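You operate a simulated robot arm through the tools that you are given. There is no shell and no other tool.

Carry out the task below with a simulated robot arm. There is one attempt and no reset: what you move stays moved.

JOB
Tip the Drain jar into the basin and refill it at Drain 02.
Fine: pour nearly all of it out, fill to the line or a little over with nothing spilt, and leave the jar in the drawn-out carrier; the other taps, jars and the lids stay. Set down upright: what you pick out.

It is judged by the outcome, as a careful person would: the job done as asked, and still so three seconds after it is handed in. It fails if anything else is knocked over, pushed out of place, dropped, spilled or broken. A push-on lid holds only when it is set on centred and level and pressed home; a screw cap is set on level and turned clockwise until tight.

ROBOT AND FRAMES
A 7-joint arm with a two-finger parallel gripper, fixed in place. Base frame: the origin is on the floor under the middle of its stand, x ahead of it, y to its left, z up; the work surface is at about z = 78. Readings come in cm, degrees, newtons and seconds.
It reaches about 147.9 cm from its shoulder. Its first joint turns from -166.0 to 166.0 degrees. Payload 4.4 kg.
Tool frame: the origin (TCP) lies between the finger pads and is the grasp point; the fingertips stand 2.3 cm ahead of it; z points along the fingers, y is the line along which they close. Largest opening 9.4 cm; finger width 3.8, thickness 1; the body of the gripper, 5.4 by 9.6 cm, starts 3.9 cm behind the TCP.
Orientation is that of the tool frame in the base frame, as a unit quaternion [x, y, z, w]. With the fingers straight down and closing along the base's y, the tool's x points along the base's -x, its y along +y and its z along -z.

CONTROLS
- The arm moves only by the tool jog_arm. Its argument "increments" is a list of rows, each a list of 3 entries, a list of its own where there are three numbers: the opening, from 0 (shut) to 1 (fully open), then the shift along the tool's x, y, z in units of 100 mm (1.0 is 100 mm), then the turn, a rotation vector about the tool's x, y, z in units of 45 degrees (1.0 is 45 degrees). In form: [[claw, [dx, dy, dz], [wx, wy, wz]], ...]. A call has 1 to 20 rows; each row is the pose to reach, as a shift and turn from the pose commanded when the call began, along the tool's axes at that moment. A call with a number of a shift or a turn outside -1 to 1 is refused whole. Rows are played at 5 a second. More than 5 cm and 8.6 degrees between two rows, or a gripper value outside its range, and nothing of the call is played. A pose out of reach is approached as far as the arm can. The call stops where the force on the tool passes 90 N (or 10 N more than at its start, if that is more) or the arm is blocked; 0.2 s more then pass. The fingers move at their own pace (about 7.2 cm/s each) and stop on an object; they squeeze with about 37 N. The grip force told is the motor's: it shows also when the fingers shut on nothing. Time passes only in rows, and 0.2 s behind the last, so rows that repeat a pose let the fingers close. The reply holds the time, the measured pose of the TCP, the force on the tool along the base axes, the opening and the grip force, in the units named above and with some noise, with the torque about the TCP (base axes, N m) and any sound that the robot's microphone picked up.
- Cameras (640 x 400 px; columns grow to the right, rows downward): "scene" is fixed at [21.94, -50.1, 150.74]; the picture's right is [0.79, -0.62, 0.00], its down [-0.29, -0.38, -0.88] and it looks along [0.54, 0.69, -0.48] (base axes); focal length 334 px, centre (320, 200). "wrist" rides on the gripper at [8.6, 1.6, -7.4] in the tool frame; the picture's right is [-0.18, 0.98, 0.00], its down [-0.58, -0.11, -0.81] and it looks along [-0.79, -0.15, 0.59] (tool axes); focal length 243 px, centre (320, 200). There is no depth. A picture from a camera that has moved, and an enlarged one, comes with that camera's place and axes in the base frame and with its lens.
- camera(camera): a new picture of that camera. The clock stands still meanwhile.
- enlarge(camera, box): a new picture of the part [left, top, right, bottom] of that camera's present view, enlarged. The clock stands still meanwhile.
- finish_job(): hands the job in; it is judged then, once.

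Places have to be worked out from the pictures, the camera data and where the tool is seen. Open the gripper and draw the arm clear of the work before you hand the job in, unless the task says otherwise.

The tools are called after ">>>" by a JSON object that holds its "fn" and its "kwargs". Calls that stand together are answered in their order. jog_arm: Moves the arm, as the interface text tells. Its arguments: {"type":"object","properties":{"increments":{"type":"array","items":{"type":"array"}}},"required":["increments"]} The other tools are called the same way: camera (camera) takes a picture; enlarge (camera, box) takes an enlarged picture of a part of a camera's view; finish_job () hands the job in.

At the start:

```text
clock: 0.0
tcp_pos: [55.82, 38.23, 123.17]
tool_rot: [-0.001, 1.0, 0.0, 0.0]
force: [-1.1, 0.1, -0.4]
wrist_torque: [-0.01, -0.04, 0.02]
finger_gap: 9.41
finger_force: 0.1
```

scene: 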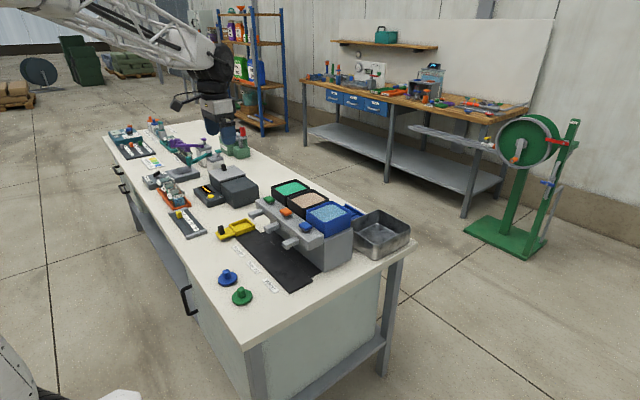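
wrist: 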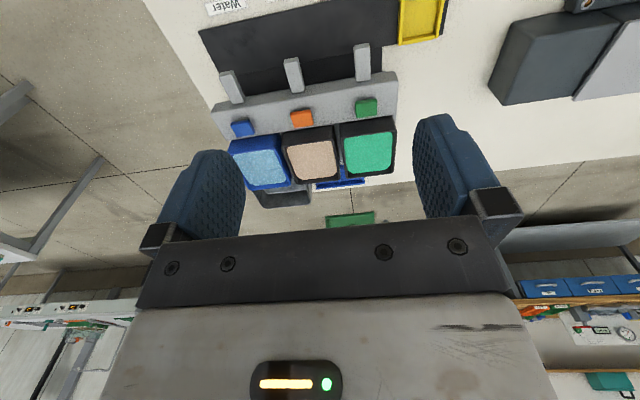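

I'll look closer at the table in the scene view before moving anything.

>>> {"fn": "enlarge", "kwargs": {"camera": "scene", "box": [190, 150, 430, 300]}}

>>> {"fn": "enlarge", "kwargs": {"camera": "scene", "box": [100, 110, 260, 210]}}

>>> {"fn": "enlarge", "kwargs": {"camera": "wrist", "box": [180, 0, 500, 200]}}

```text
2.67 times, centred on (310, 225) of scene
camera zoom: at [21.94, -50.1, 150.74], right [0.79, -0.62, 0.0], down [-0.29, -0.38, -0.88], along [0.54, 0.69, -0.48], focal length 890 px, centre (347, 133)
```

zoom: 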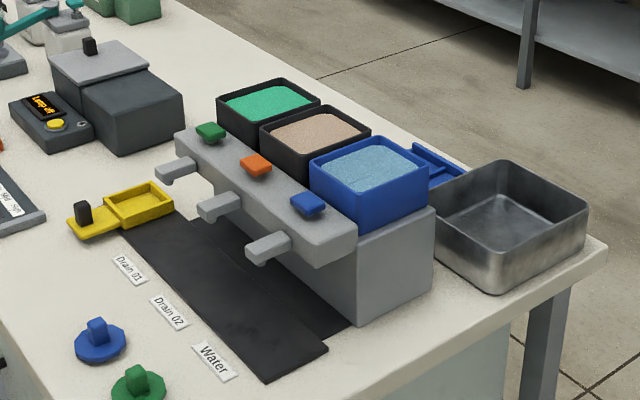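

```text
4.00 times, centred on (180, 160) of scene
camera zoom: at [21.94, -50.1, 150.74], right [0.79, -0.62, 0.0], down [-0.29, -0.38, -0.88], along [0.54, 0.69, -0.48], focal length 1334 px, centre (880, 360)
```

zoom: 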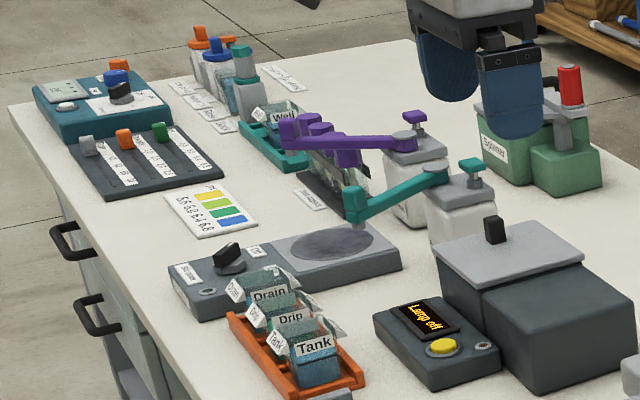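

```text
2.00 times, centred on (340, 100) of wrist
camera zoom: at [47.15, 39.78, 130.56], right [0.18, 0.98, 0.0], down [0.58, -0.11, 0.81], along [0.79, -0.15, -0.59], focal length 485 px, centre (280, 400)
```

zoom: 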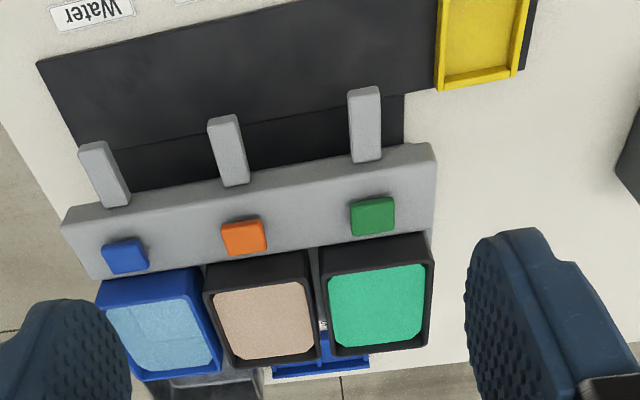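

The yellow sliding tray, a blue item behind the taps, and the orange rack with a "Drain" jar all matter, so I'm enlarging each.

>>> {"fn": "enlarge", "kwargs": {"camera": "scene", "box": [150, 165, 230, 240]}}

>>> {"fn": "enlarge", "kwargs": {"camera": "scene", "box": [210, 205, 290, 255]}}

>>> {"fn": "enlarge", "kwargs": {"camera": "scene", "box": [250, 170, 420, 280]}}

>>> {"fn": "enlarge", "kwargs": {"camera": "scene", "box": [190, 150, 270, 210]}}

>>> {"fn": "enlarge", "kwargs": {"camera": "scene", "box": [100, 110, 180, 165]}}

```text
5.33 times, centred on (190, 202) of scene
camera zoom: at [21.94, -50.1, 150.74], right [0.79, -0.62, 0.0], down [-0.29, -0.38, -0.88], along [0.54, 0.69, -0.48], focal length 1779 px, centre (1013, 187)
```

zoom: 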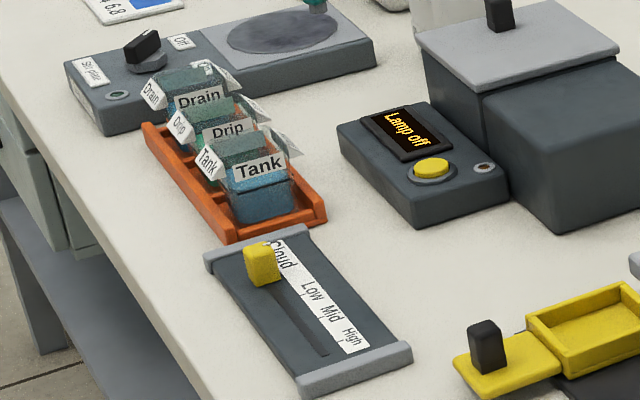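

```text
8.00 times, centred on (250, 230) of scene
camera zoom: at [21.94, -50.1, 150.74], right [0.79, -0.62, 0.0], down [-0.29, -0.38, -0.88], along [0.54, 0.69, -0.48], focal length 2669 px, centre (880, -40)
```

zoom: 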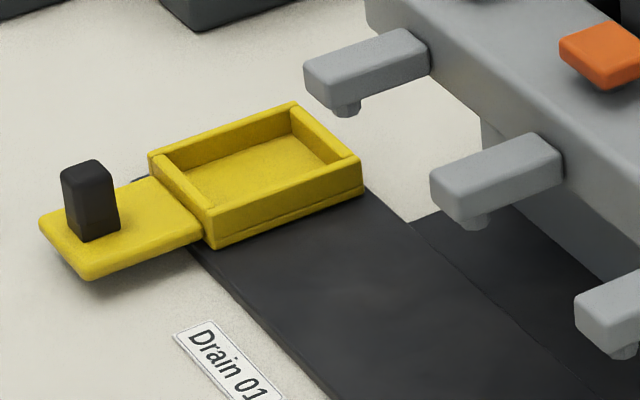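

```text
3.64 times, centred on (335, 225) of scene
camera zoom: at [21.94, -50.1, 150.74], right [0.79, -0.62, 0.0], down [-0.29, -0.38, -0.88], along [0.54, 0.69, -0.48], focal length 1213 px, centre (266, 109)
```

zoom: 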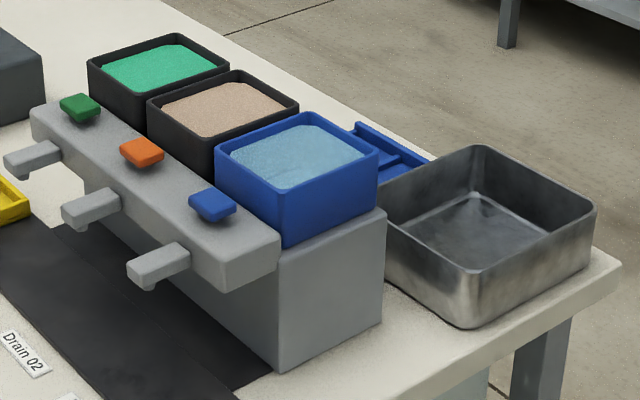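

```text
6.67 times, centred on (230, 180) of scene
camera zoom: at [21.94, -50.1, 150.74], right [0.79, -0.62, 0.0], down [-0.29, -0.38, -0.88], along [0.54, 0.69, -0.48], focal length 2224 px, centre (920, 333)
```

zoom: 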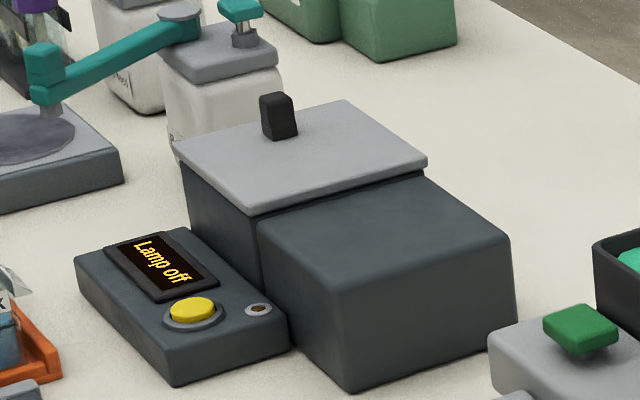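

```text
7.27 times, centred on (140, 138) of scene
camera zoom: at [21.94, -50.1, 150.74], right [0.79, -0.62, 0.0], down [-0.29, -0.38, -0.88], along [0.54, 0.69, -0.48], focal length 2426 px, centre (1629, 654)
```

zoom: 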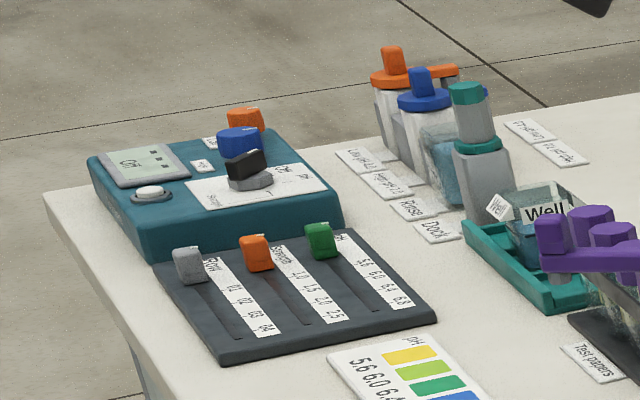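

The yellow tray at about x 61–69, y 51–58 sits on a rail under the spouts, so it looks like the drawn-out carrier. The Drain jar is in the orange rack near (60, 100). I'll move the arm toward +y and back to survey with the wrist camera.

>>> {"fn": "jog_arm", "kwargs": {"increments": [[1, [0.3, 0.3, 0.2], [0, 0, 0]], [1, [0.6, 0.6, 0.4], [0, 0, 0]], [1, [0.9, 0.9, 0.6], [0, 0, 0]], [1, [1.0, 1.0, 0.8], [0, 0, 0]]]}}

```text
clock: 1.0
tcp_pos: [45.6, 48.07, 115.0]
tool_rot: [-0.001, 1.0, 0.0, 0.0]
force: [-0.2, -0.3, -0.4]
wrist_torque: [-0.03, -0.05, 0.02]
finger_gap: 9.42
finger_force: 0.0
```

I'm now at (45.6, 48, 115), so I'll view the carrier and taps from here.

>>> {"fn": "camera", "kwargs": {"camera": "wrist"}}

>>> {"fn": "enlarge", "kwargs": {"camera": "wrist", "box": [240, 0, 480, 150]}}

```text
taken
camera wrist: at [36.98, 49.7, 122.43], right [0.18, 0.98, 0.0], down [0.58, -0.11, 0.81], along [0.79, -0.15, -0.59], focal length 243 px, centre (320, 200)
```

wrist: 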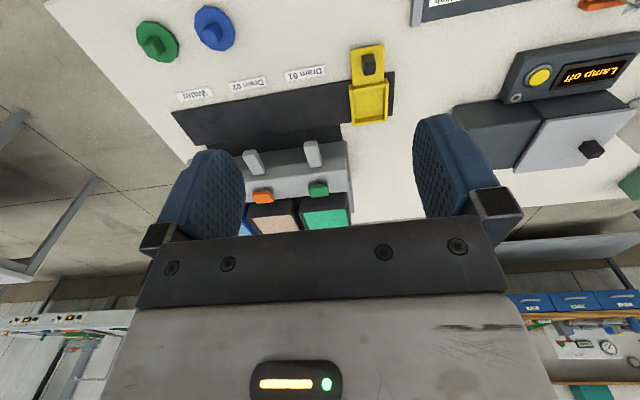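

```text
2.67 times, centred on (360, 75) of wrist
camera zoom: at [36.98, 49.7, 122.43], right [0.18, 0.98, 0.0], down [0.58, -0.11, 0.81], along [0.79, -0.15, -0.59], focal length 647 px, centre (213, 533)
```

zoom: 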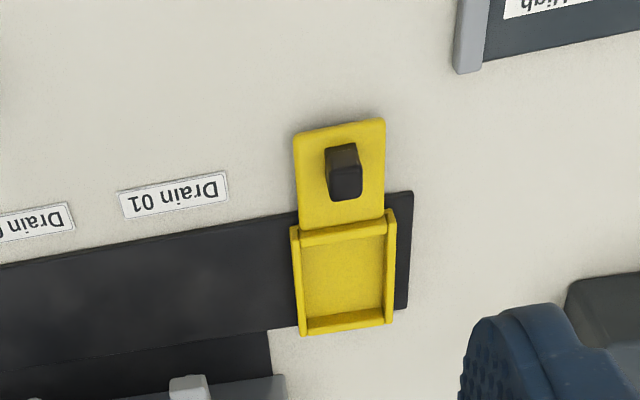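

The carrier is confirmed on its rail, with the spouts at roughly y 43.7, 32 and 20 over x 65. Next I'll move on toward the jar rack to see the Drain jar.

>>> {"fn": "jog_arm", "kwargs": {"increments": [[1, [0.1, 0.35, 0.0], [0, 0, 0]], [1, [0.3, 0.7, 0.0], [0, 0, 0]], [1, [0.5, 1.0, 0.0], [0, 0, 0]]]}}

>>> {"fn": "jog_arm", "kwargs": {"increments": [[1, [0.1, 0.35, 0.0], [0, 0, 0]], [1, [0.2, 0.7, 0.0], [0, 0, 0]], [1, [0.3, 1.0, 0.0], [0, 0, 0]]]}}

>>> {"fn": "jog_arm", "kwargs": {"increments": [[1, [0.0, 0.35, 0.2], [0, 0, 0]], [1, [0.0, 0.7, 0.4], [0, 0, 0]], [1, [0.0, 1.0, 0.6], [0, 0, 0]]]}}

>>> {"fn": "jog_arm", "kwargs": {"increments": [[1, [0.0, 0.35, 0.2], [0, 0, 0]], [1, [0.0, 0.7, 0.4], [0, 0, 0]], [1, [0.0, 1.0, 0.6], [0, 0, 0]]]}}

>>> {"fn": "camera", "kwargs": {"camera": "wrist"}}

>>> {"fn": "enlarge", "kwargs": {"camera": "wrist", "box": [240, 50, 480, 200]}}

```text
clock: 1.8
tcp_pos: [40.72, 58.07, 115.12]
tool_rot: [0.0, 1.0, 0.0, 0.0]
force: [0.0, -0.5, -0.4]
wrist_torque: [-0.03, 0.02, -0.03]
finger_gap: 9.4
finger_force: 0.1
```

```text
clock: 2.6
tcp_pos: [37.76, 68.08, 115.04]
tool_rot: [0.0, 1.0, 0.0, 0.0]
force: [0.3, -0.2, 0.0]
wrist_torque: [-0.01, -0.02, 0.02]
finger_gap: 9.41
finger_force: 0.0
```

```text
clock: 3.4
tcp_pos: [37.7, 78.16, 109.13]
tool_rot: [-0.001, 1.0, -0.001, 0.0]
force: [-0.1, -0.7, 1.5]
wrist_torque: [-0.01, 0.02, -0.02]
finger_gap: 9.4
finger_force: 0.0
```

```text
clock: 4.2
tcp_pos: [37.73, 88.14, 103.15]
tool_rot: [-0.001, 1.0, 0.0, 0.0]
force: [-0.2, 0.5, 0.2]
wrist_torque: [-0.01, 0.01, -0.01]
finger_gap: 9.38
finger_force: 0.1
```

```text
taken
camera wrist: at [29.19, 89.74, 110.55], right [0.18, 0.98, 0.0], down [0.58, -0.11, 0.81], along [0.79, -0.15, -0.59], focal length 243 px, centre (320, 200)
```

wrist: 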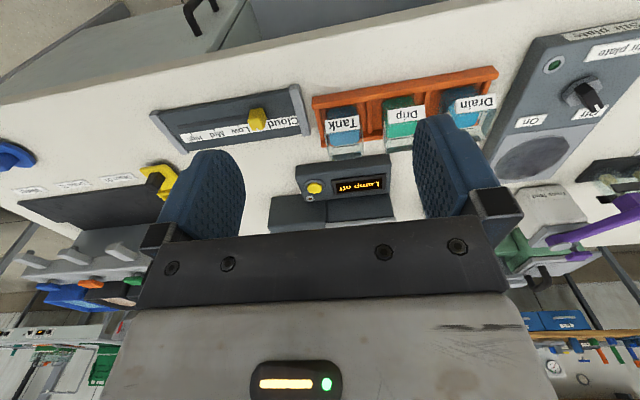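

```text
2.67 times, centred on (360, 125) of wrist
camera zoom: at [29.19, 89.74, 110.55], right [0.18, 0.98, 0.0], down [0.58, -0.11, 0.81], along [0.79, -0.15, -0.59], focal length 647 px, centre (213, 400)
```

zoom: 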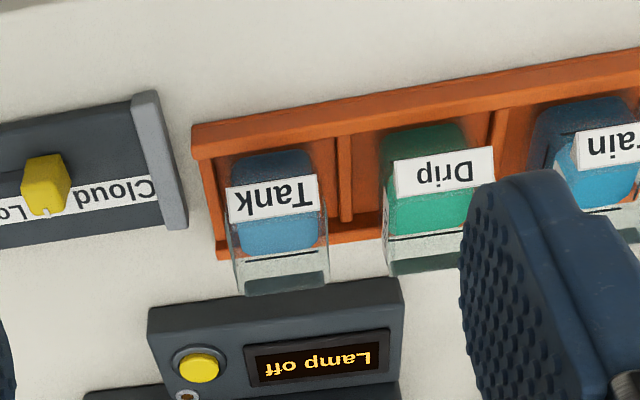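

The jars are square, open-topped glass with a black fill line, and the Drain jar is near (51, 105). I'll move closer for a better look.

>>> {"fn": "jog_arm", "kwargs": {"increments": [[1, [0.0, 0.35, 0.2], [0, 0, 0]], [1, [0.0, 0.7, 0.4], [0, 0, 0]], [1, [0.0, 1.0, 0.6], [0, 0, 0]]]}}

>>> {"fn": "jog_arm", "kwargs": {"increments": [[1, [0.0, 0.35, 0.2], [0, 0, 0]], [1, [0.0, 0.7, 0.4], [0, 0, 0]]]}}

>>> {"fn": "camera", "kwargs": {"camera": "wrist"}}

>>> {"fn": "enlarge", "kwargs": {"camera": "wrist", "box": [230, 50, 430, 175]}}

```text
clock: 5.0
tcp_pos: [37.75, 98.36, 97.03]
tool_rot: [0.0, 1.0, 0.001, 0.0]
force: [0.1, 0.2, 0.8]
wrist_torque: [-0.01, -0.06, -0.04]
finger_gap: 9.4
finger_force: 0.2
```

```text
clock: 5.6
tcp_pos: [37.72, 105.18, 93.28]
tool_rot: [0.001, 1.0, 0.001, -0.001]
force: [-0.2, -0.3, 1.3]
wrist_torque: [0.03, 0.01, 0.01]
finger_gap: 9.41
finger_force: 0.1
```

```text
taken
camera wrist: at [29.01, 106.74, 100.71], right [0.18, 0.98, 0.0], down [0.58, -0.11, 0.81], along [0.79, -0.15, -0.59], focal length 243 px, centre (320, 200)
```

wrist: 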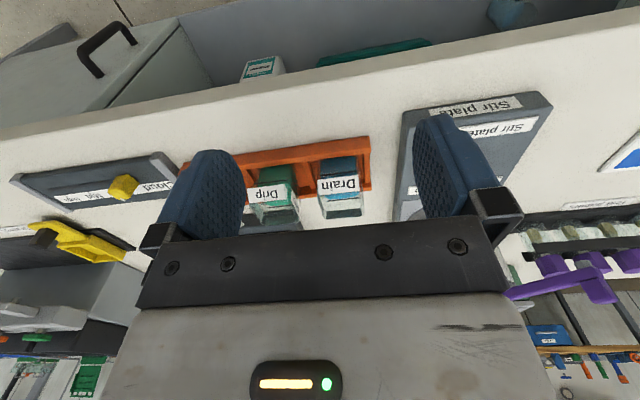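

```text
3.20 times, centred on (330, 112) of wrist
camera zoom: at [29.01, 106.74, 100.71], right [0.18, 0.98, 0.0], down [0.58, -0.11, 0.81], along [0.79, -0.15, -0.59], focal length 776 px, centre (288, 480)
```

zoom: 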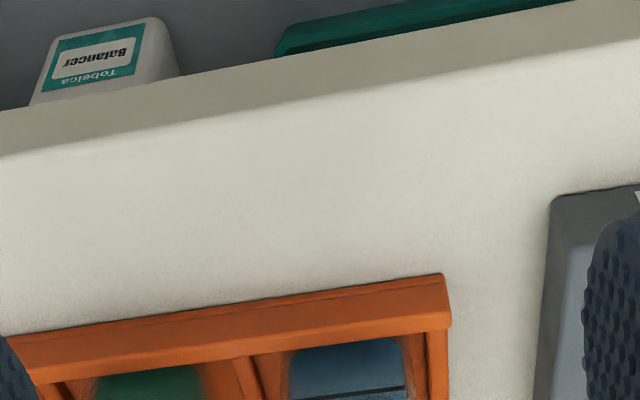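

The Drain jar sits at about pixel (340, 185); enlarging it to read its height, line and contents.

>>> {"fn": "enlarge", "kwargs": {"camera": "wrist", "box": [260, 130, 400, 230]}}

>>> {"fn": "enlarge", "kwargs": {"camera": "scene", "box": [150, 170, 190, 200]}}

```text
4.00 times, centred on (330, 180) of wrist
camera zoom: at [29.01, 106.74, 100.71], right [0.18, 0.98, 0.0], down [0.58, -0.11, 0.81], along [0.79, -0.15, -0.59], focal length 970 px, centre (280, 280)
```

zoom: 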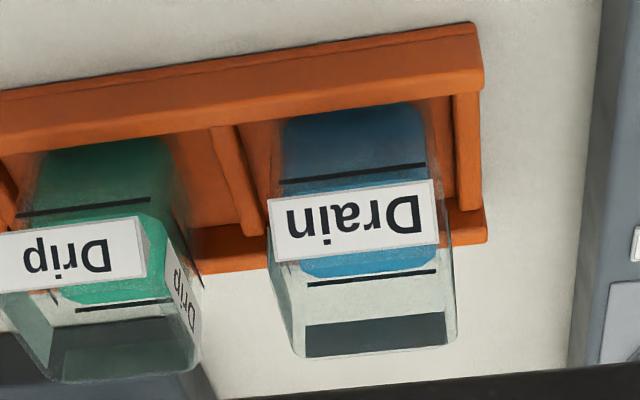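

```text
13.33 times, centred on (170, 185) of scene
camera zoom: at [21.94, -50.1, 150.74], right [0.79, -0.62, 0.0], down [-0.29, -0.38, -0.88], along [0.54, 0.69, -0.48], focal length 4448 px, centre (2320, 400)
```

zoom: 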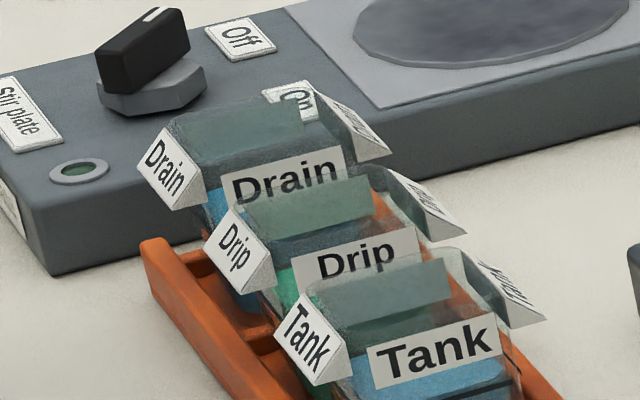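

The Drain jar is about 5 x 5 cm and roughly 5.5 cm tall, centred near (52.2, 104.9), with tilted labels on its ±x faces, so I should grip its ±y faces. I'll pitch the tool 45° forward in free space for a side view of the rack and to test the grasp orientation.

>>> {"fn": "jog_arm", "kwargs": {"increments": [[1, [0, 0, 0], [0, -0.17, 0]], [1, [0, 0, 0], [0, -0.34, 0]], [1, [0, 0, 0], [0, -0.51, 0]], [1, [0, 0, 0], [0, -0.68, 0]], [1, [0, 0, 0], [0, -0.85, 0]], [1, [0, 0, 0], [0, -1.0, 0]], [1, [0, 0, 0.2], [0, -1.0, 0]]]}}

>>> {"fn": "camera", "kwargs": {"camera": "wrist"}}

```text
clock: 7.2
tcp_pos: [37.68, 105.22, 91.21]
tool_rot: [0.0, 0.924, 0.001, 0.383]
force: [0.5, -0.6, 0.3]
wrist_torque: [-0.02, 0.01, -0.06]
finger_gap: 9.39
finger_force: 0.0
```

```text
taken
camera wrist: at [26.32, 106.84, 90.31], right [0.13, 0.98, 0.13], down [-0.16, -0.11, 0.98], along [0.98, -0.15, 0.14], focal length 243 px, centre (320, 200)
```

wrist: 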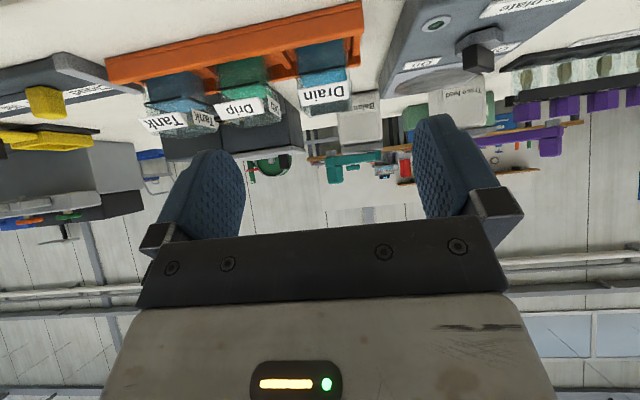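

The pitch worked and I get a low side view. Enlarging the Drain jar and rack rail to measure heights.

>>> {"fn": "enlarge", "kwargs": {"camera": "wrist", "box": [230, 0, 390, 120]}}

>>> {"fn": "enlarge", "kwargs": {"camera": "wrist", "box": [100, 20, 260, 140]}}

```text
3.33 times, centred on (310, 60) of wrist
camera zoom: at [26.32, 106.84, 90.31], right [0.13, 0.98, 0.13], down [-0.16, -0.11, 0.98], along [0.98, -0.15, 0.14], focal length 809 px, centre (353, 667)
```

zoom: 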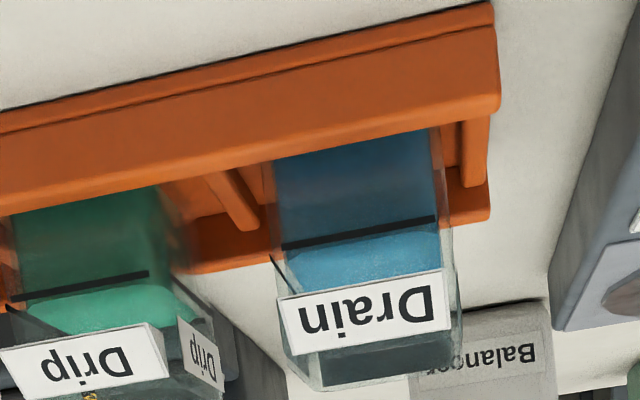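

```text
3.33 times, centred on (180, 80) of wrist
camera zoom: at [26.32, 106.84, 90.31], right [0.13, 0.98, 0.13], down [-0.16, -0.11, 0.98], along [0.98, -0.15, 0.14], focal length 809 px, centre (787, 600)
```

zoom: 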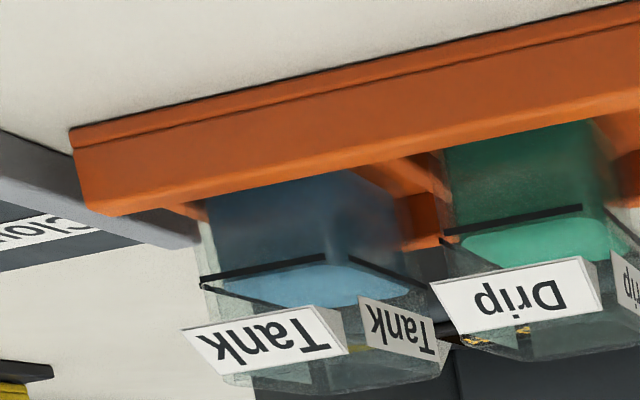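

I've measured the rack rails to z≈80.2, the jar line at z≈82, the rim at z≈84.8, the jar centre at (52.1, 105.0) and the next jar about 8 cm away. Before touching anything I'll rehearse the pour orientation over the basin with an empty gripper, so first I raise and travel there.

>>> {"fn": "jog_arm", "kwargs": {"increments": [[1, [-0.25, -0.25, -0.25], [0, 0, 0]], [1, [-0.5, -0.5, -0.5], [0, 0, 0]], [1, [-0.75, -0.75, -0.75], [0, 0, 0]], [1, [-0.99, -1.0, -0.99], [0, 0, 0]]]}}

>>> {"fn": "jog_arm", "kwargs": {"increments": [[1, [-0.3, -0.33, 0.02], [0, 0, 0]], [1, [-0.6, -0.67, 0.04], [0, 0, 0]], [1, [-0.9, -1.0, 0.07], [0, 0, 0]]]}}

>>> {"fn": "jog_arm", "kwargs": {"increments": [[1, [-0.16, -0.33, 0.16], [0, 0, 0]], [1, [-0.33, -0.67, 0.33], [0, 0, 0]], [1, [-0.5, -1.0, 0.5], [0, 0, 0]]]}}

>>> {"fn": "jog_arm", "kwargs": {"increments": [[1, [-0.16, -0.33, 0.16], [0, 0, 0]], [1, [-0.33, -0.67, 0.33], [0, 0, 0]], [1, [-0.5, -1.0, 0.5], [0, 0, 0]]]}}

>>> {"fn": "jog_arm", "kwargs": {"increments": [[1, [-0.16, -0.33, 0.16], [0, 0, 0]], [1, [-0.33, -0.67, 0.33], [0, 0, 0]], [1, [-0.5, -1.0, 0.5], [0, 0, 0]]]}}

>>> {"fn": "jog_arm", "kwargs": {"increments": [[1, [-0.16, -0.33, 0.16], [0, 0, 0]], [1, [-0.33, -0.67, 0.33], [0, 0, 0]], [1, [-0.5, -1.0, 0.5], [0, 0, 0]]]}}

>>> {"fn": "camera", "kwargs": {"camera": "scene"}}

```text
clock: 8.2
tcp_pos: [37.96, 95.21, 105.2]
tool_rot: [0.0, 0.924, -0.001, 0.382]
force: [-0.4, 0.1, -1.5]
wrist_torque: [-0.01, -0.05, -0.01]
finger_gap: 9.4
finger_force: 0.0
```

```text
clock: 9.0
tcp_pos: [44.68, 85.02, 110.94]
tool_rot: [-0.001, 0.924, -0.001, 0.383]
force: [-0.3, 1.1, -0.4]
wrist_torque: [-0.01, -0.06, -0.02]
finger_gap: 9.4
finger_force: 0.1
```

```text
clock: 9.8
tcp_pos: [51.55, 75.11, 111.0]
tool_rot: [-0.002, 0.924, 0.001, 0.383]
force: [0.2, -0.1, 0.3]
wrist_torque: [0.05, 0.02, 0.02]
finger_gap: 9.39
finger_force: 0.0
```

```text
clock: 10.6
tcp_pos: [58.84, 65.16, 111.1]
tool_rot: [0.0, 0.924, 0.0, 0.383]
force: [-0.4, -0.6, 0.0]
wrist_torque: [-0.01, 0.02, 0.01]
finger_gap: 9.37
finger_force: 0.1
```

```text
clock: 11.4
tcp_pos: [65.79, 55.06, 110.91]
tool_rot: [-0.001, 0.924, 0.0, 0.382]
force: [0.8, -0.8, 0.0]
wrist_torque: [0.03, -0.01, 0.02]
finger_gap: 9.41
finger_force: 0.1
```

```text
clock: 12.2
tcp_pos: [72.83, 45.17, 110.92]
tool_rot: [-0.001, 0.924, 0.0, 0.383]
force: [-0.4, -0.4, 0.6]
wrist_torque: [-0.01, -0.01, 0.03]
finger_gap: 9.4
finger_force: 0.0
```

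```text
taken
```

scene: 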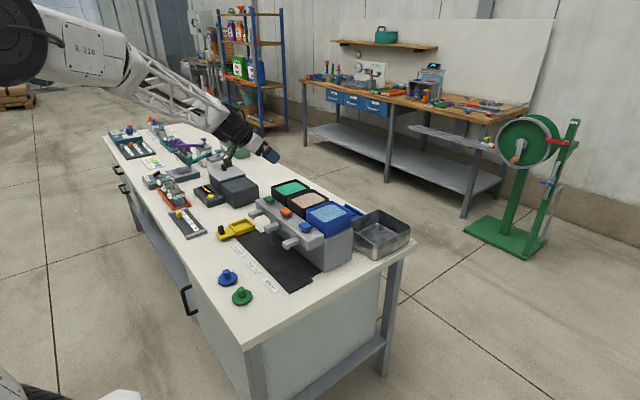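

All clear so far. I'll carry on to above the basin, keeping z≈111.

>>> {"fn": "jog_arm", "kwargs": {"increments": [[1, [-0.16, -0.33, 0.16], [0, 0, 0]], [1, [-0.33, -0.67, 0.33], [0, 0, 0]], [1, [-0.5, -1.0, 0.5], [0, 0, 0]]]}}

>>> {"fn": "jog_arm", "kwargs": {"increments": [[1, [-0.16, -0.33, 0.16], [0, 0, 0]], [1, [-0.33, -0.67, 0.33], [0, 0, 0]], [1, [-0.5, -1.0, 0.5], [0, 0, 0]]]}}

>>> {"fn": "jog_arm", "kwargs": {"increments": [[1, [-0.16, -0.33, 0.16], [0, 0, 0]], [1, [-0.33, -0.67, 0.33], [0, 0, 0]], [1, [-0.5, -1.0, 0.5], [0, 0, 0]]]}}

>>> {"fn": "camera", "kwargs": {"camera": "wrist"}}

>>> {"fn": "enlarge", "kwargs": {"camera": "scene", "box": [220, 120, 430, 270]}}

```text
clock: 13.0
tcp_pos: [80.06, 35.22, 111.12]
tool_rot: [-0.001, 0.924, 0.0, 0.382]
force: [1.1, -0.8, 0.5]
wrist_torque: [0.05, 0.0, 0.04]
finger_gap: 9.39
finger_force: 0.1
```

```text
clock: 13.8
tcp_pos: [86.93, 25.13, 111.08]
tool_rot: [-0.001, 0.924, 0.001, 0.383]
force: [1.0, -0.6, 0.0]
wrist_torque: [0.01, -0.01, 0.01]
finger_gap: 9.39
finger_force: 0.0
```

```text
clock: 14.6
tcp_pos: [94.08, 15.13, 111.04]
tool_rot: [-0.001, 0.924, 0.001, 0.383]
force: [-0.4, -0.6, 0.8]
wrist_torque: [0.01, 0.02, 0.02]
finger_gap: 9.42
finger_force: 0.1
```

```text
taken
camera wrist: at [82.68, 16.85, 110.18], right [0.13, 0.98, 0.13], down [-0.16, -0.11, 0.98], along [0.98, -0.15, 0.14], focal length 243 px, centre (320, 200)
```

wrist: 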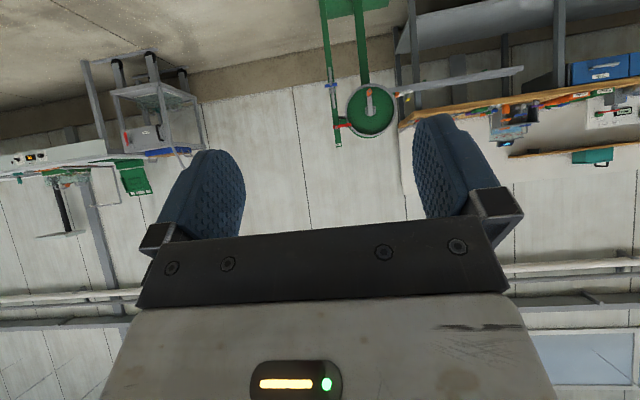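

```text
2.67 times, centred on (325, 195) of scene
camera zoom: at [21.94, -50.1, 150.74], right [0.79, -0.62, 0.0], down [-0.29, -0.38, -0.88], along [0.54, 0.69, -0.48], focal length 890 px, centre (307, 213)
```

zoom: 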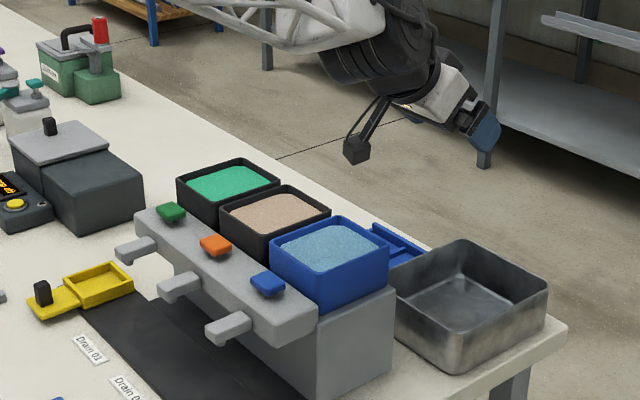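

I'm over the basin area with an empty gripper. I'll rehearse the pour tilt about the base x-axis (jar mouth going toward −y) in free air to check the arm can reach it.

>>> {"fn": "jog_arm", "kwargs": {"increments": [[1, [0, 0, 0], [-0.118, 0, 0.118]], [1, [0, 0, 0], [-0.236, 0, 0.236]], [1, [0, 0, 0], [-0.354, 0, 0.354]], [1, [0, 0, 0], [-0.471, 0, 0.471]], [1, [0, 0, 0], [-0.589, 0, 0.589]], [1, [0, 0, 0], [-0.707, 0, 0.707]], [1, [0, 0, 0], [-0.825, 0, 0.825]], [1, [0, 0, 0], [-0.943, 0, 0.943]]]}}

>>> {"fn": "jog_arm", "kwargs": {"increments": [[1, [0, 0, 0], [-0.118, 0, 0.118]], [1, [0, 0, 0], [-0.236, 0, 0.236]], [1, [0, 0, 0], [-0.354, 0, 0.354]], [1, [0, 0, 0], [-0.471, 0, 0.471]], [1, [0, 0, 0], [-0.589, 0, 0.589]], [1, [0, 0, 0], [-0.707, 0, 0.707]], [1, [0, 0, 0], [-0.825, 0, 0.825]], [1, [0, 0, 0], [-0.943, 0, 0.943]]]}}

>>> {"fn": "enlarge", "kwargs": {"camera": "scene", "box": [220, 120, 430, 270]}}

```text
clock: 16.4
tcp_pos: [94.08, 15.24, 111.18]
tool_rot: [0.192, 0.8, 0.462, 0.332]
force: [-0.1, 0.4, 0.2]
wrist_torque: [0.02, 0.01, -0.02]
finger_gap: 9.43
finger_force: 0.1
```

```text
clock: 18.2
tcp_pos: [94.2, 15.23, 110.98]
tool_rot: [0.332, 0.461, 0.801, 0.191]
force: [-0.4, 0.2, 0.1]
wrist_torque: [0.0, 0.04, 0.01]
finger_gap: 9.41
finger_force: 0.0
```

```text
2.67 times, centred on (325, 195) of scene
camera zoom: at [21.94, -50.1, 150.74], right [0.79, -0.62, 0.0], down [-0.29, -0.38, -0.88], along [0.54, 0.69, -0.48], focal length 890 px, centre (307, 213)
```

zoom: 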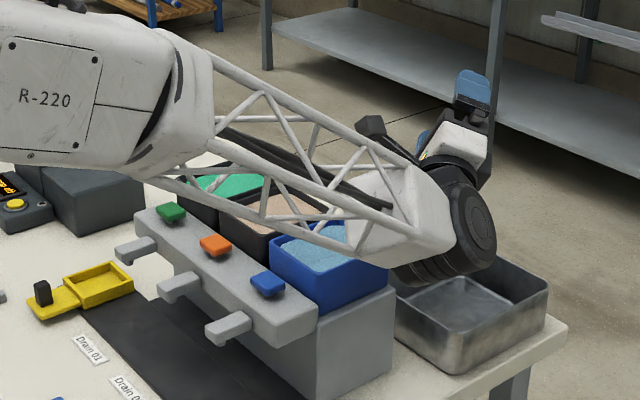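

The arm can reach the pour pose. I'll lower it a little in the same orientation toward (99.5, 18, 100) to check clearance from the tank and basin.

>>> {"fn": "jog_arm", "kwargs": {"increments": [[1, [-0.21, -0.33, 0.17], [0, 0, 0]], [1, [-0.42, -0.66, 0.33], [0, 0, 0]]]}}

>>> {"fn": "enlarge", "kwargs": {"camera": "scene", "box": [220, 120, 430, 270]}}

>>> {"fn": "camera", "kwargs": {"camera": "wrist"}}

```text
clock: 18.8
tcp_pos: [99.4, 18.05, 105.11]
tool_rot: [0.33, 0.462, 0.801, 0.191]
force: [0.2, -0.5, 0.9]
wrist_torque: [-0.02, 0.01, 0.02]
finger_gap: 9.38
finger_force: 0.1
```

```text
2.67 times, centred on (325, 195) of scene
camera zoom: at [21.94, -50.1, 150.74], right [0.79, -0.62, 0.0], down [-0.29, -0.38, -0.88], along [0.54, 0.69, -0.48], focal length 890 px, centre (307, 213)
```

zoom: 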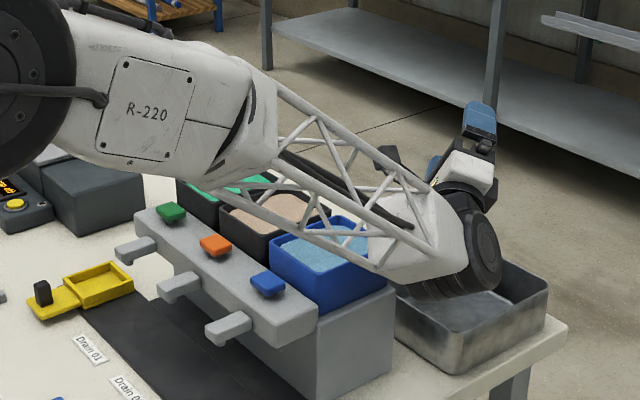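

```text
taken
camera wrist: at [88.06, 17.95, 106.86], right [0.13, -0.6, 0.79], down [-0.16, -0.8, -0.59], along [0.98, -0.05, -0.2], focal length 243 px, centre (320, 200)
```

wrist: 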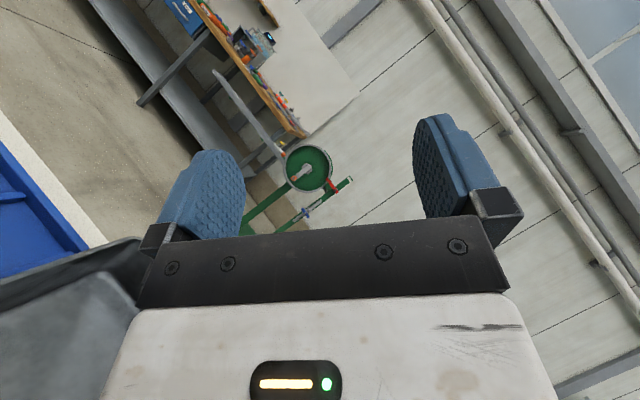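

Clearances look fine around z≈100–105, so the pour is feasible. I'll raise, undo the tilt, and go back to fetch the jar.

>>> {"fn": "jog_arm", "kwargs": {"increments": [[1, [0.2, 0.3, 0.0], [0, 0, 0]], [1, [0.42, 0.66, -0.1], [0, 0, 0]], [1, [0.42, 0.66, -0.33], [0, 0, 0]]]}}

>>> {"fn": "jog_arm", "kwargs": {"increments": [[1, [0, 0, 0], [0.118, 0, -0.118]], [1, [0, 0, 0], [0.236, 0, -0.236]], [1, [0, 0, 0], [0.354, 0, -0.354]], [1, [0, 0, 0], [0.471, 0, -0.471]], [1, [0, 0, 0], [0.589, 0, -0.589]], [1, [0, 0, 0], [0.707, 0, -0.707]], [1, [0, 0, 0], [0.825, 0, -0.825]], [1, [0, 0, 0], [0.943, 0, -0.943]]]}}

>>> {"fn": "jog_arm", "kwargs": {"increments": [[1, [0, 0, 0], [0.118, 0, -0.118]], [1, [0, 0, 0], [0.236, 0, -0.236]], [1, [0, 0, 0], [0.354, 0, -0.354]], [1, [0, 0, 0], [0.471, 0, -0.471]], [1, [0, 0, 0], [0.589, 0, -0.589]], [1, [0, 0, 0], [0.707, 0, -0.707]], [1, [0, 0, 0], [0.825, 0, -0.825]], [1, [0, 0, 0], [0.943, 0, -0.943]]]}}

```text
clock: 19.6
tcp_pos: [94.09, 15.03, 111.17]
tool_rot: [0.33, 0.464, 0.8, 0.19]
force: [0.5, 0.1, -0.2]
wrist_torque: [0.01, 0.01, 0.0]
finger_gap: 9.4
finger_force: 0.0
```

```text
clock: 21.4
tcp_pos: [94.08, 15.15, 111.05]
tool_rot: [0.191, 0.801, 0.462, 0.331]
force: [0.9, -0.2, -0.2]
wrist_torque: [-0.03, 0.03, -0.01]
finger_gap: 9.36
finger_force: 0.1
```

```text
clock: 23.2
tcp_pos: [94.23, 15.29, 110.93]
tool_rot: [0.002, 0.924, 0.001, 0.382]
force: [0.3, 0.5, -0.2]
wrist_torque: [-0.03, -0.02, 0.01]
finger_gap: 9.41
finger_force: 0.0
```

Back at pitch −45°. Travelling back to the rack along the reverse path.

>>> {"fn": "jog_arm", "kwargs": {"increments": [[1, [0.16, 0.33, -0.16], [0, 0, 0]], [1, [0.33, 0.67, -0.33], [0, 0, 0]], [1, [0.5, 1.0, -0.5], [0, 0, 0]]]}}

>>> {"fn": "jog_arm", "kwargs": {"increments": [[1, [0.16, 0.33, -0.16], [0, 0, 0]], [1, [0.33, 0.67, -0.33], [0, 0, 0]], [1, [0.5, 1.0, -0.5], [0, 0, 0]]]}}

>>> {"fn": "jog_arm", "kwargs": {"increments": [[1, [0.16, 0.33, -0.16], [0, 0, 0]], [1, [0.33, 0.67, -0.33], [0, 0, 0]], [1, [0.5, 1.0, -0.5], [0, 0, 0]]]}}

>>> {"fn": "jog_arm", "kwargs": {"increments": [[1, [0.16, 0.33, -0.16], [0, 0, 0]], [1, [0.33, 0.67, -0.33], [0, 0, 0]], [1, [0.5, 1.0, -0.5], [0, 0, 0]]]}}

>>> {"fn": "jog_arm", "kwargs": {"increments": [[1, [0.16, 0.33, -0.16], [0, 0, 0]], [1, [0.33, 0.67, -0.33], [0, 0, 0]], [1, [0.5, 1.0, -0.5], [0, 0, 0]]]}}

>>> {"fn": "jog_arm", "kwargs": {"increments": [[1, [0.16, 0.33, -0.16], [0, 0, 0]], [1, [0.33, 0.67, -0.33], [0, 0, 0]], [1, [0.5, 1.0, -0.5], [0, 0, 0]]]}}

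>>> {"fn": "jog_arm", "kwargs": {"increments": [[1, [0.16, 0.33, -0.16], [0, 0, 0]], [1, [0.33, 0.67, -0.33], [0, 0, 0]], [1, [0.5, 1.0, -0.5], [0, 0, 0]]]}}

>>> {"fn": "jog_arm", "kwargs": {"increments": [[1, [0.16, 0.33, -0.1], [0, 0, 0]], [1, [0.33, 0.67, -0.2], [0, 0, 0]], [1, [0.5, 1.0, -0.3], [0, 0, 0]]]}}

```text
clock: 24.0
tcp_pos: [87.12, 25.02, 111.03]
tool_rot: [0.0, 0.924, -0.001, 0.382]
force: [-0.4, 0.3, -0.6]
wrist_torque: [-0.03, -0.02, -0.04]
finger_gap: 9.4
finger_force: 0.2
```

```text
clock: 24.8
tcp_pos: [79.86, 35.11, 111.1]
tool_rot: [0.0, 0.924, 0.0, 0.382]
force: [-0.8, 0.1, -0.6]
wrist_torque: [-0.03, 0.0, -0.03]
finger_gap: 9.42
finger_force: 0.0
```

```text
clock: 25.6
tcp_pos: [72.93, 45.31, 110.86]
tool_rot: [0.0, 0.924, -0.001, 0.383]
force: [-0.6, -0.5, -0.2]
wrist_torque: [-0.01, 0.0, -0.02]
finger_gap: 9.38
finger_force: 0.1
```

```text
clock: 26.4
tcp_pos: [66.01, 55.47, 111.14]
tool_rot: [0.0, 0.924, 0.0, 0.382]
force: [-1.0, 0.3, 0.4]
wrist_torque: [0.02, 0.0, -0.02]
finger_gap: 9.41
finger_force: 0.0
```

```text
clock: 27.2
tcp_pos: [58.87, 64.94, 110.72]
tool_rot: [0.0, 0.924, 0.0, 0.383]
force: [0.0, 0.7, -0.9]
wrist_torque: [-0.04, -0.02, -0.01]
finger_gap: 9.41
finger_force: 0.1
```

```text
clock: 28.0
tcp_pos: [51.72, 75.19, 111.03]
tool_rot: [-0.001, 0.924, 0.001, 0.382]
force: [0.1, 1.0, -0.5]
wrist_torque: [-0.01, 0.0, 0.0]
finger_gap: 9.38
finger_force: 0.1
```

```text
clock: 28.8
tcp_pos: [44.66, 85.24, 111.02]
tool_rot: [0.0, 0.924, 0.0, 0.383]
force: [0.4, 0.2, 0.3]
wrist_torque: [-0.02, -0.05, 0.0]
finger_gap: 9.38
finger_force: 0.1
```

```text
clock: 29.6
tcp_pos: [38.98, 95.16, 109.96]
tool_rot: [0.0, 0.924, 0.0, 0.383]
force: [-0.1, 0.5, 0.8]
wrist_torque: [-0.02, -0.02, 0.03]
finger_gap: 9.38
finger_force: 0.0
```

Now moving to a pre-grasp point up and back along the 45° approach line, with the gripper partly open (~7.2 cm).

>>> {"fn": "jog_arm", "kwargs": {"increments": [[0.77, [0.2, 0.25, 0.2], [0, 0, 0]], [0.77, [0.4, 0.5, 0.4], [0, 0, 0]], [0.77, [0.6, 0.75, 0.6], [0, 0, 0]], [0.77, [0.85, 0.98, 0.85], [0, 0, 0]]]}}

>>> {"fn": "jog_arm", "kwargs": {"increments": [[0.77, [0.06, 0.0, 0.28], [0, 0, 0]], [0.77, [0.11, 0.0, 0.56], [0, 0, 0]]]}}

>>> {"fn": "camera", "kwargs": {"camera": "wrist"}}

>>> {"fn": "enlarge", "kwargs": {"camera": "scene", "box": [110, 150, 230, 225]}}

```text
clock: 30.6
tcp_pos: [38.94, 104.99, 97.57]
tool_rot: [0.0, 0.924, 0.002, 0.383]
force: [-0.7, 0.2, 1.3]
wrist_torque: [0.02, 0.06, -0.02]
finger_gap: 7.24
finger_force: 0.0
```

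```text
clock: 31.2
tcp_pos: [42.11, 104.84, 92.98]
tool_rot: [0.0, 0.924, 0.001, 0.383]
force: [0.5, 0.9, -0.1]
wrist_torque: [-0.02, 0.01, 0.0]
finger_gap: 7.23
finger_force: 0.1
```

```text
taken
camera wrist: at [30.75, 106.44, 92.03], right [0.13, 0.98, 0.13], down [-0.16, -0.11, 0.98], along [0.98, -0.15, 0.14], focal length 243 px, centre (320, 200)
```

wrist: 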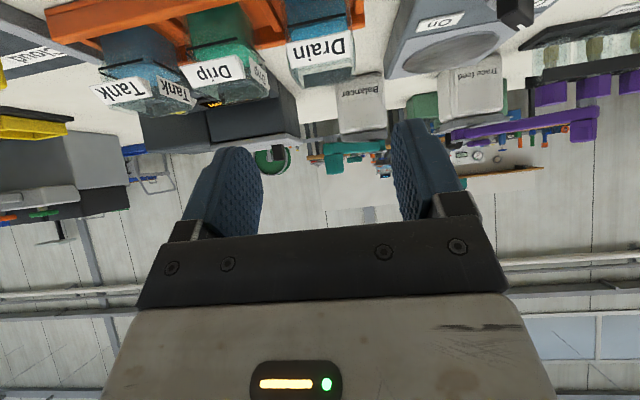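

```text
5.33 times, centred on (170, 188) of scene
camera zoom: at [21.94, -50.1, 150.74], right [0.79, -0.62, 0.0], down [-0.29, -0.38, -0.88], along [0.54, 0.69, -0.48], focal length 1779 px, centre (1120, 267)
```

zoom: 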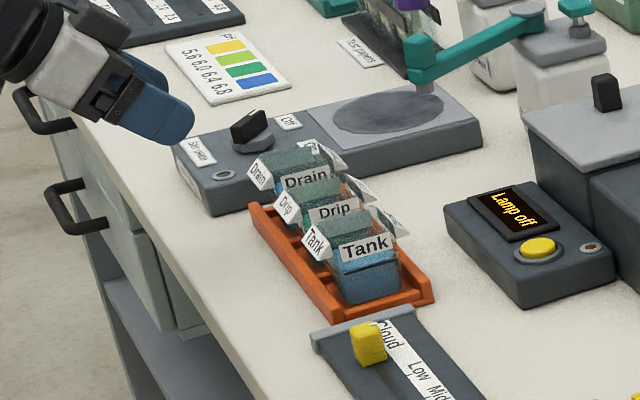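

The jar centre reads y≈105.1. I'll descend along the 45° line in two stages, checking alignment before the last bit.

>>> {"fn": "jog_arm", "kwargs": {"increments": [[0.77, [-0.02, 0.026, 0.25], [0, 0, 0]], [0.77, [-0.036, 0.026, 0.5], [0, 0, 0]], [0.77, [-0.036, 0.026, 0.75], [0, 0, 0]], [0.77, [-0.036, 0.026, 0.9], [0, 0, 0]]]}}

>>> {"fn": "camera", "kwargs": {"camera": "wrist"}}

>>> {"fn": "enlarge", "kwargs": {"camera": "scene", "box": [130, 160, 210, 210]}}

```text
clock: 32.2
tcp_pos: [48.73, 105.11, 86.9]
tool_rot: [0.0, 0.924, 0.0, 0.384]
force: [-0.5, -0.1, -0.3]
wrist_torque: [0.0, 0.0, -0.01]
finger_gap: 7.24
finger_force: 0.1
```

```text
taken
camera wrist: at [37.36, 106.8, 85.94], right [0.13, 0.98, 0.13], down [-0.16, -0.11, 0.98], along [0.98, -0.15, 0.14], focal length 243 px, centre (320, 200)
```

wrist: 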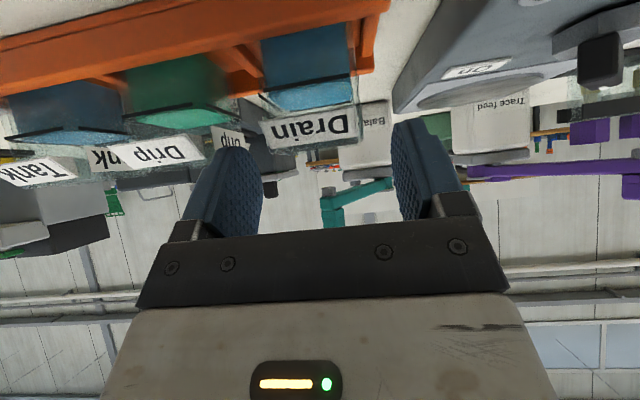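

```text
8.00 times, centred on (170, 185) of scene
camera zoom: at [21.94, -50.1, 150.74], right [0.79, -0.62, 0.0], down [-0.29, -0.38, -0.88], along [0.54, 0.69, -0.48], focal length 2669 px, centre (1520, 320)
```

zoom: 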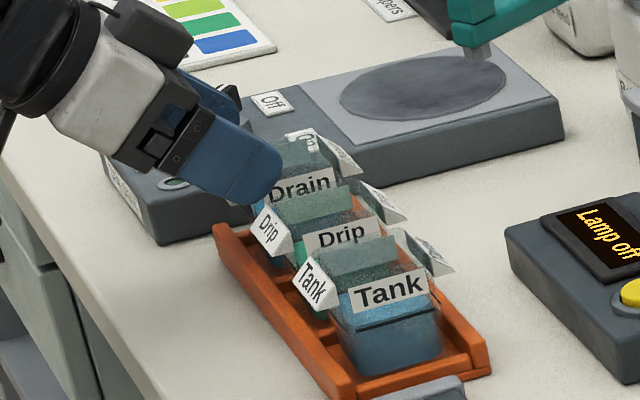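

Alignment looks good; I want to check the −y finger's clearance from the Drip jar's side label before going further.

>>> {"fn": "enlarge", "kwargs": {"camera": "wrist", "box": [130, 60, 370, 210]}}

```text
2.67 times, centred on (250, 135) of wrist
camera zoom: at [37.36, 106.8, 85.94], right [0.13, 0.98, 0.13], down [-0.16, -0.11, 0.98], along [0.98, -0.15, 0.14], focal length 647 px, centre (507, 373)
```

zoom: 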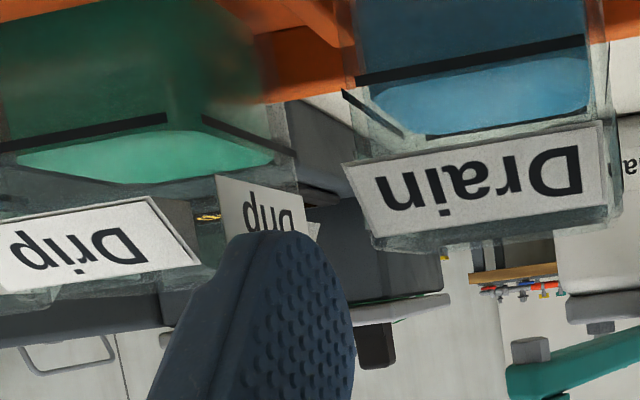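

Drip's side label is at y≈99.5, and my finger's outer face will be at about 100.5, so it's clear. Finishing the approach slowly.

>>> {"fn": "jog_arm", "kwargs": {"increments": [[0.77, [0, -0.01, 0.15], [0, 0, 0]], [0.77, [0, -0.01, 0.3], [0, 0, 0]], [0.77, [0, -0.01, 0.45], [0, 0, 0]]]}}

>>> {"fn": "enlarge", "kwargs": {"camera": "scene", "box": [130, 160, 210, 210]}}

>>> {"fn": "camera", "kwargs": {"camera": "wrist"}}

```text
clock: 33.0
tcp_pos: [51.94, 105.11, 83.56]
tool_rot: [-0.002, 0.924, 0.001, 0.383]
force: [0.2, 0.1, -0.3]
wrist_torque: [-0.02, 0.03, 0.03]
finger_gap: 7.28
finger_force: 0.3
```

```text
8.00 times, centred on (170, 185) of scene
camera zoom: at [21.94, -50.1, 150.74], right [0.79, -0.62, 0.0], down [-0.29, -0.38, -0.88], along [0.54, 0.69, -0.48], focal length 2669 px, centre (1520, 320)
```

zoom: 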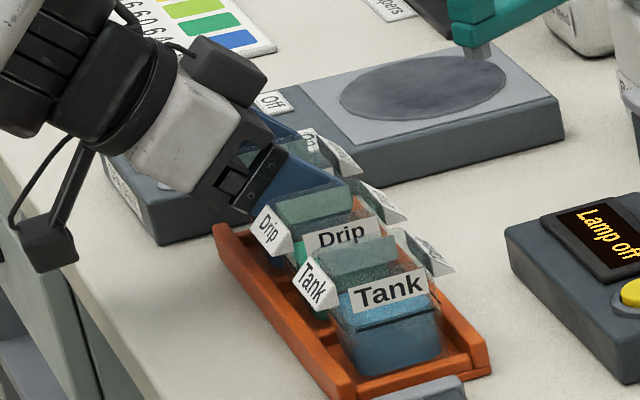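

```text
taken
camera wrist: at [40.56, 106.72, 82.75], right [0.13, 0.98, 0.13], down [-0.16, -0.11, 0.98], along [0.98, -0.15, 0.14], focal length 243 px, centre (320, 200)
```

wrist: 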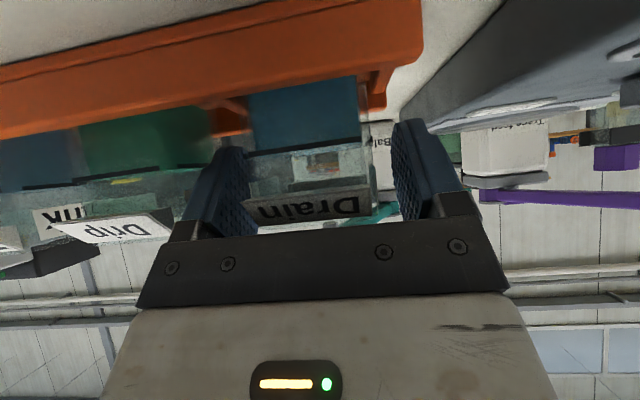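

The fingers straddle the jar. Enlarging to confirm the jar is centred and read its level before closing.

>>> {"fn": "enlarge", "kwargs": {"camera": "wrist", "box": [200, 60, 440, 210]}}

```text
2.67 times, centred on (320, 135) of wrist
camera zoom: at [40.56, 106.72, 82.75], right [0.13, 0.98, 0.13], down [-0.16, -0.11, 0.98], along [0.98, -0.15, 0.14], focal length 647 px, centre (320, 373)
```

zoom: 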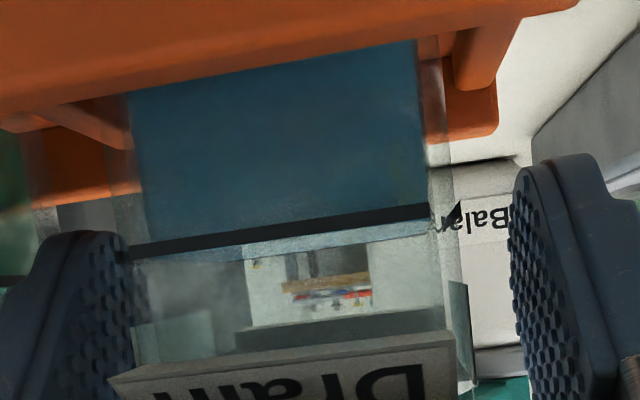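

The jar is centred between the pads. Closing the fingers now.

>>> {"fn": "jog_arm", "kwargs": {"increments": [[0.6, [0, 0, 0], [0, 0, 0]], [0.5, [0, 0, 0], [0, 0, 0]], [0.3, [0, 0, 0], [0, 0, 0]], [0.3, [0, 0, 0], [0, 0, 0]], [0.3, [0, 0, 0], [0, 0, 0]]]}}

```text
clock: 34.2
tcp_pos: [51.97, 105.02, 83.68]
tool_rot: [0.0, 0.924, 0.0, 0.382]
force: [-0.3, -0.4, 0.7]
wrist_torque: [0.02, -0.03, -0.02]
finger_gap: 4.95
finger_force: 36.6
```

Gripped with a 4.95 cm gap. Lifting slowly straight up.

>>> {"fn": "jog_arm", "kwargs": {"increments": [[0.3, [-0.02, 0, -0.02], [0, 0, 0]], [0.3, [-0.06, 0, -0.06], [0, 0, 0]], [0.3, [-0.12, 0, -0.12], [0, 0, 0]], [0.3, [-0.18, 0, -0.18], [0, 0, 0]], [0.3, [-0.24, 0, -0.24], [0, 0, 0]], [0.3, [-0.28, 0, -0.28], [0, 0, 0]], [0.3, [-0.3, 0, -0.3], [0, 0, 0]]]}}

>>> {"fn": "camera", "kwargs": {"camera": "wrist"}}

>>> {"fn": "enlarge", "kwargs": {"camera": "scene", "box": [130, 160, 210, 210]}}

```text
clock: 35.8
tcp_pos: [51.97, 104.95, 87.79]
tool_rot: [-0.001, 0.924, 0.0, 0.383]
force: [-0.6, 0.3, -1.1]
wrist_torque: [-0.01, 0.03, 0.01]
finger_gap: 5.0
finger_force: 37.0
```

```text
taken
camera wrist: at [40.63, 106.69, 86.92], right [0.13, 0.98, 0.13], down [-0.16, -0.11, 0.98], along [0.98, -0.15, 0.14], focal length 243 px, centre (320, 200)
```

wrist: 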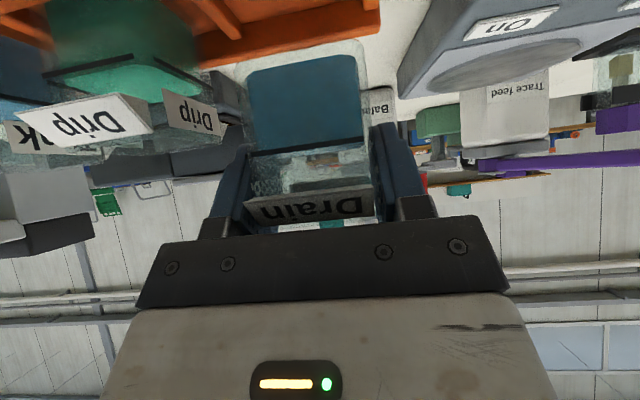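

```text
8.00 times, centred on (170, 185) of scene
camera zoom: at [21.94, -50.1, 150.74], right [0.79, -0.62, 0.0], down [-0.29, -0.38, -0.88], along [0.54, 0.69, -0.48], focal length 2669 px, centre (1520, 320)
```

zoom: 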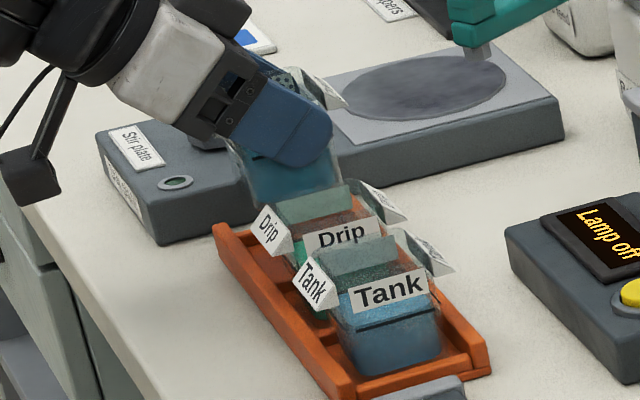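

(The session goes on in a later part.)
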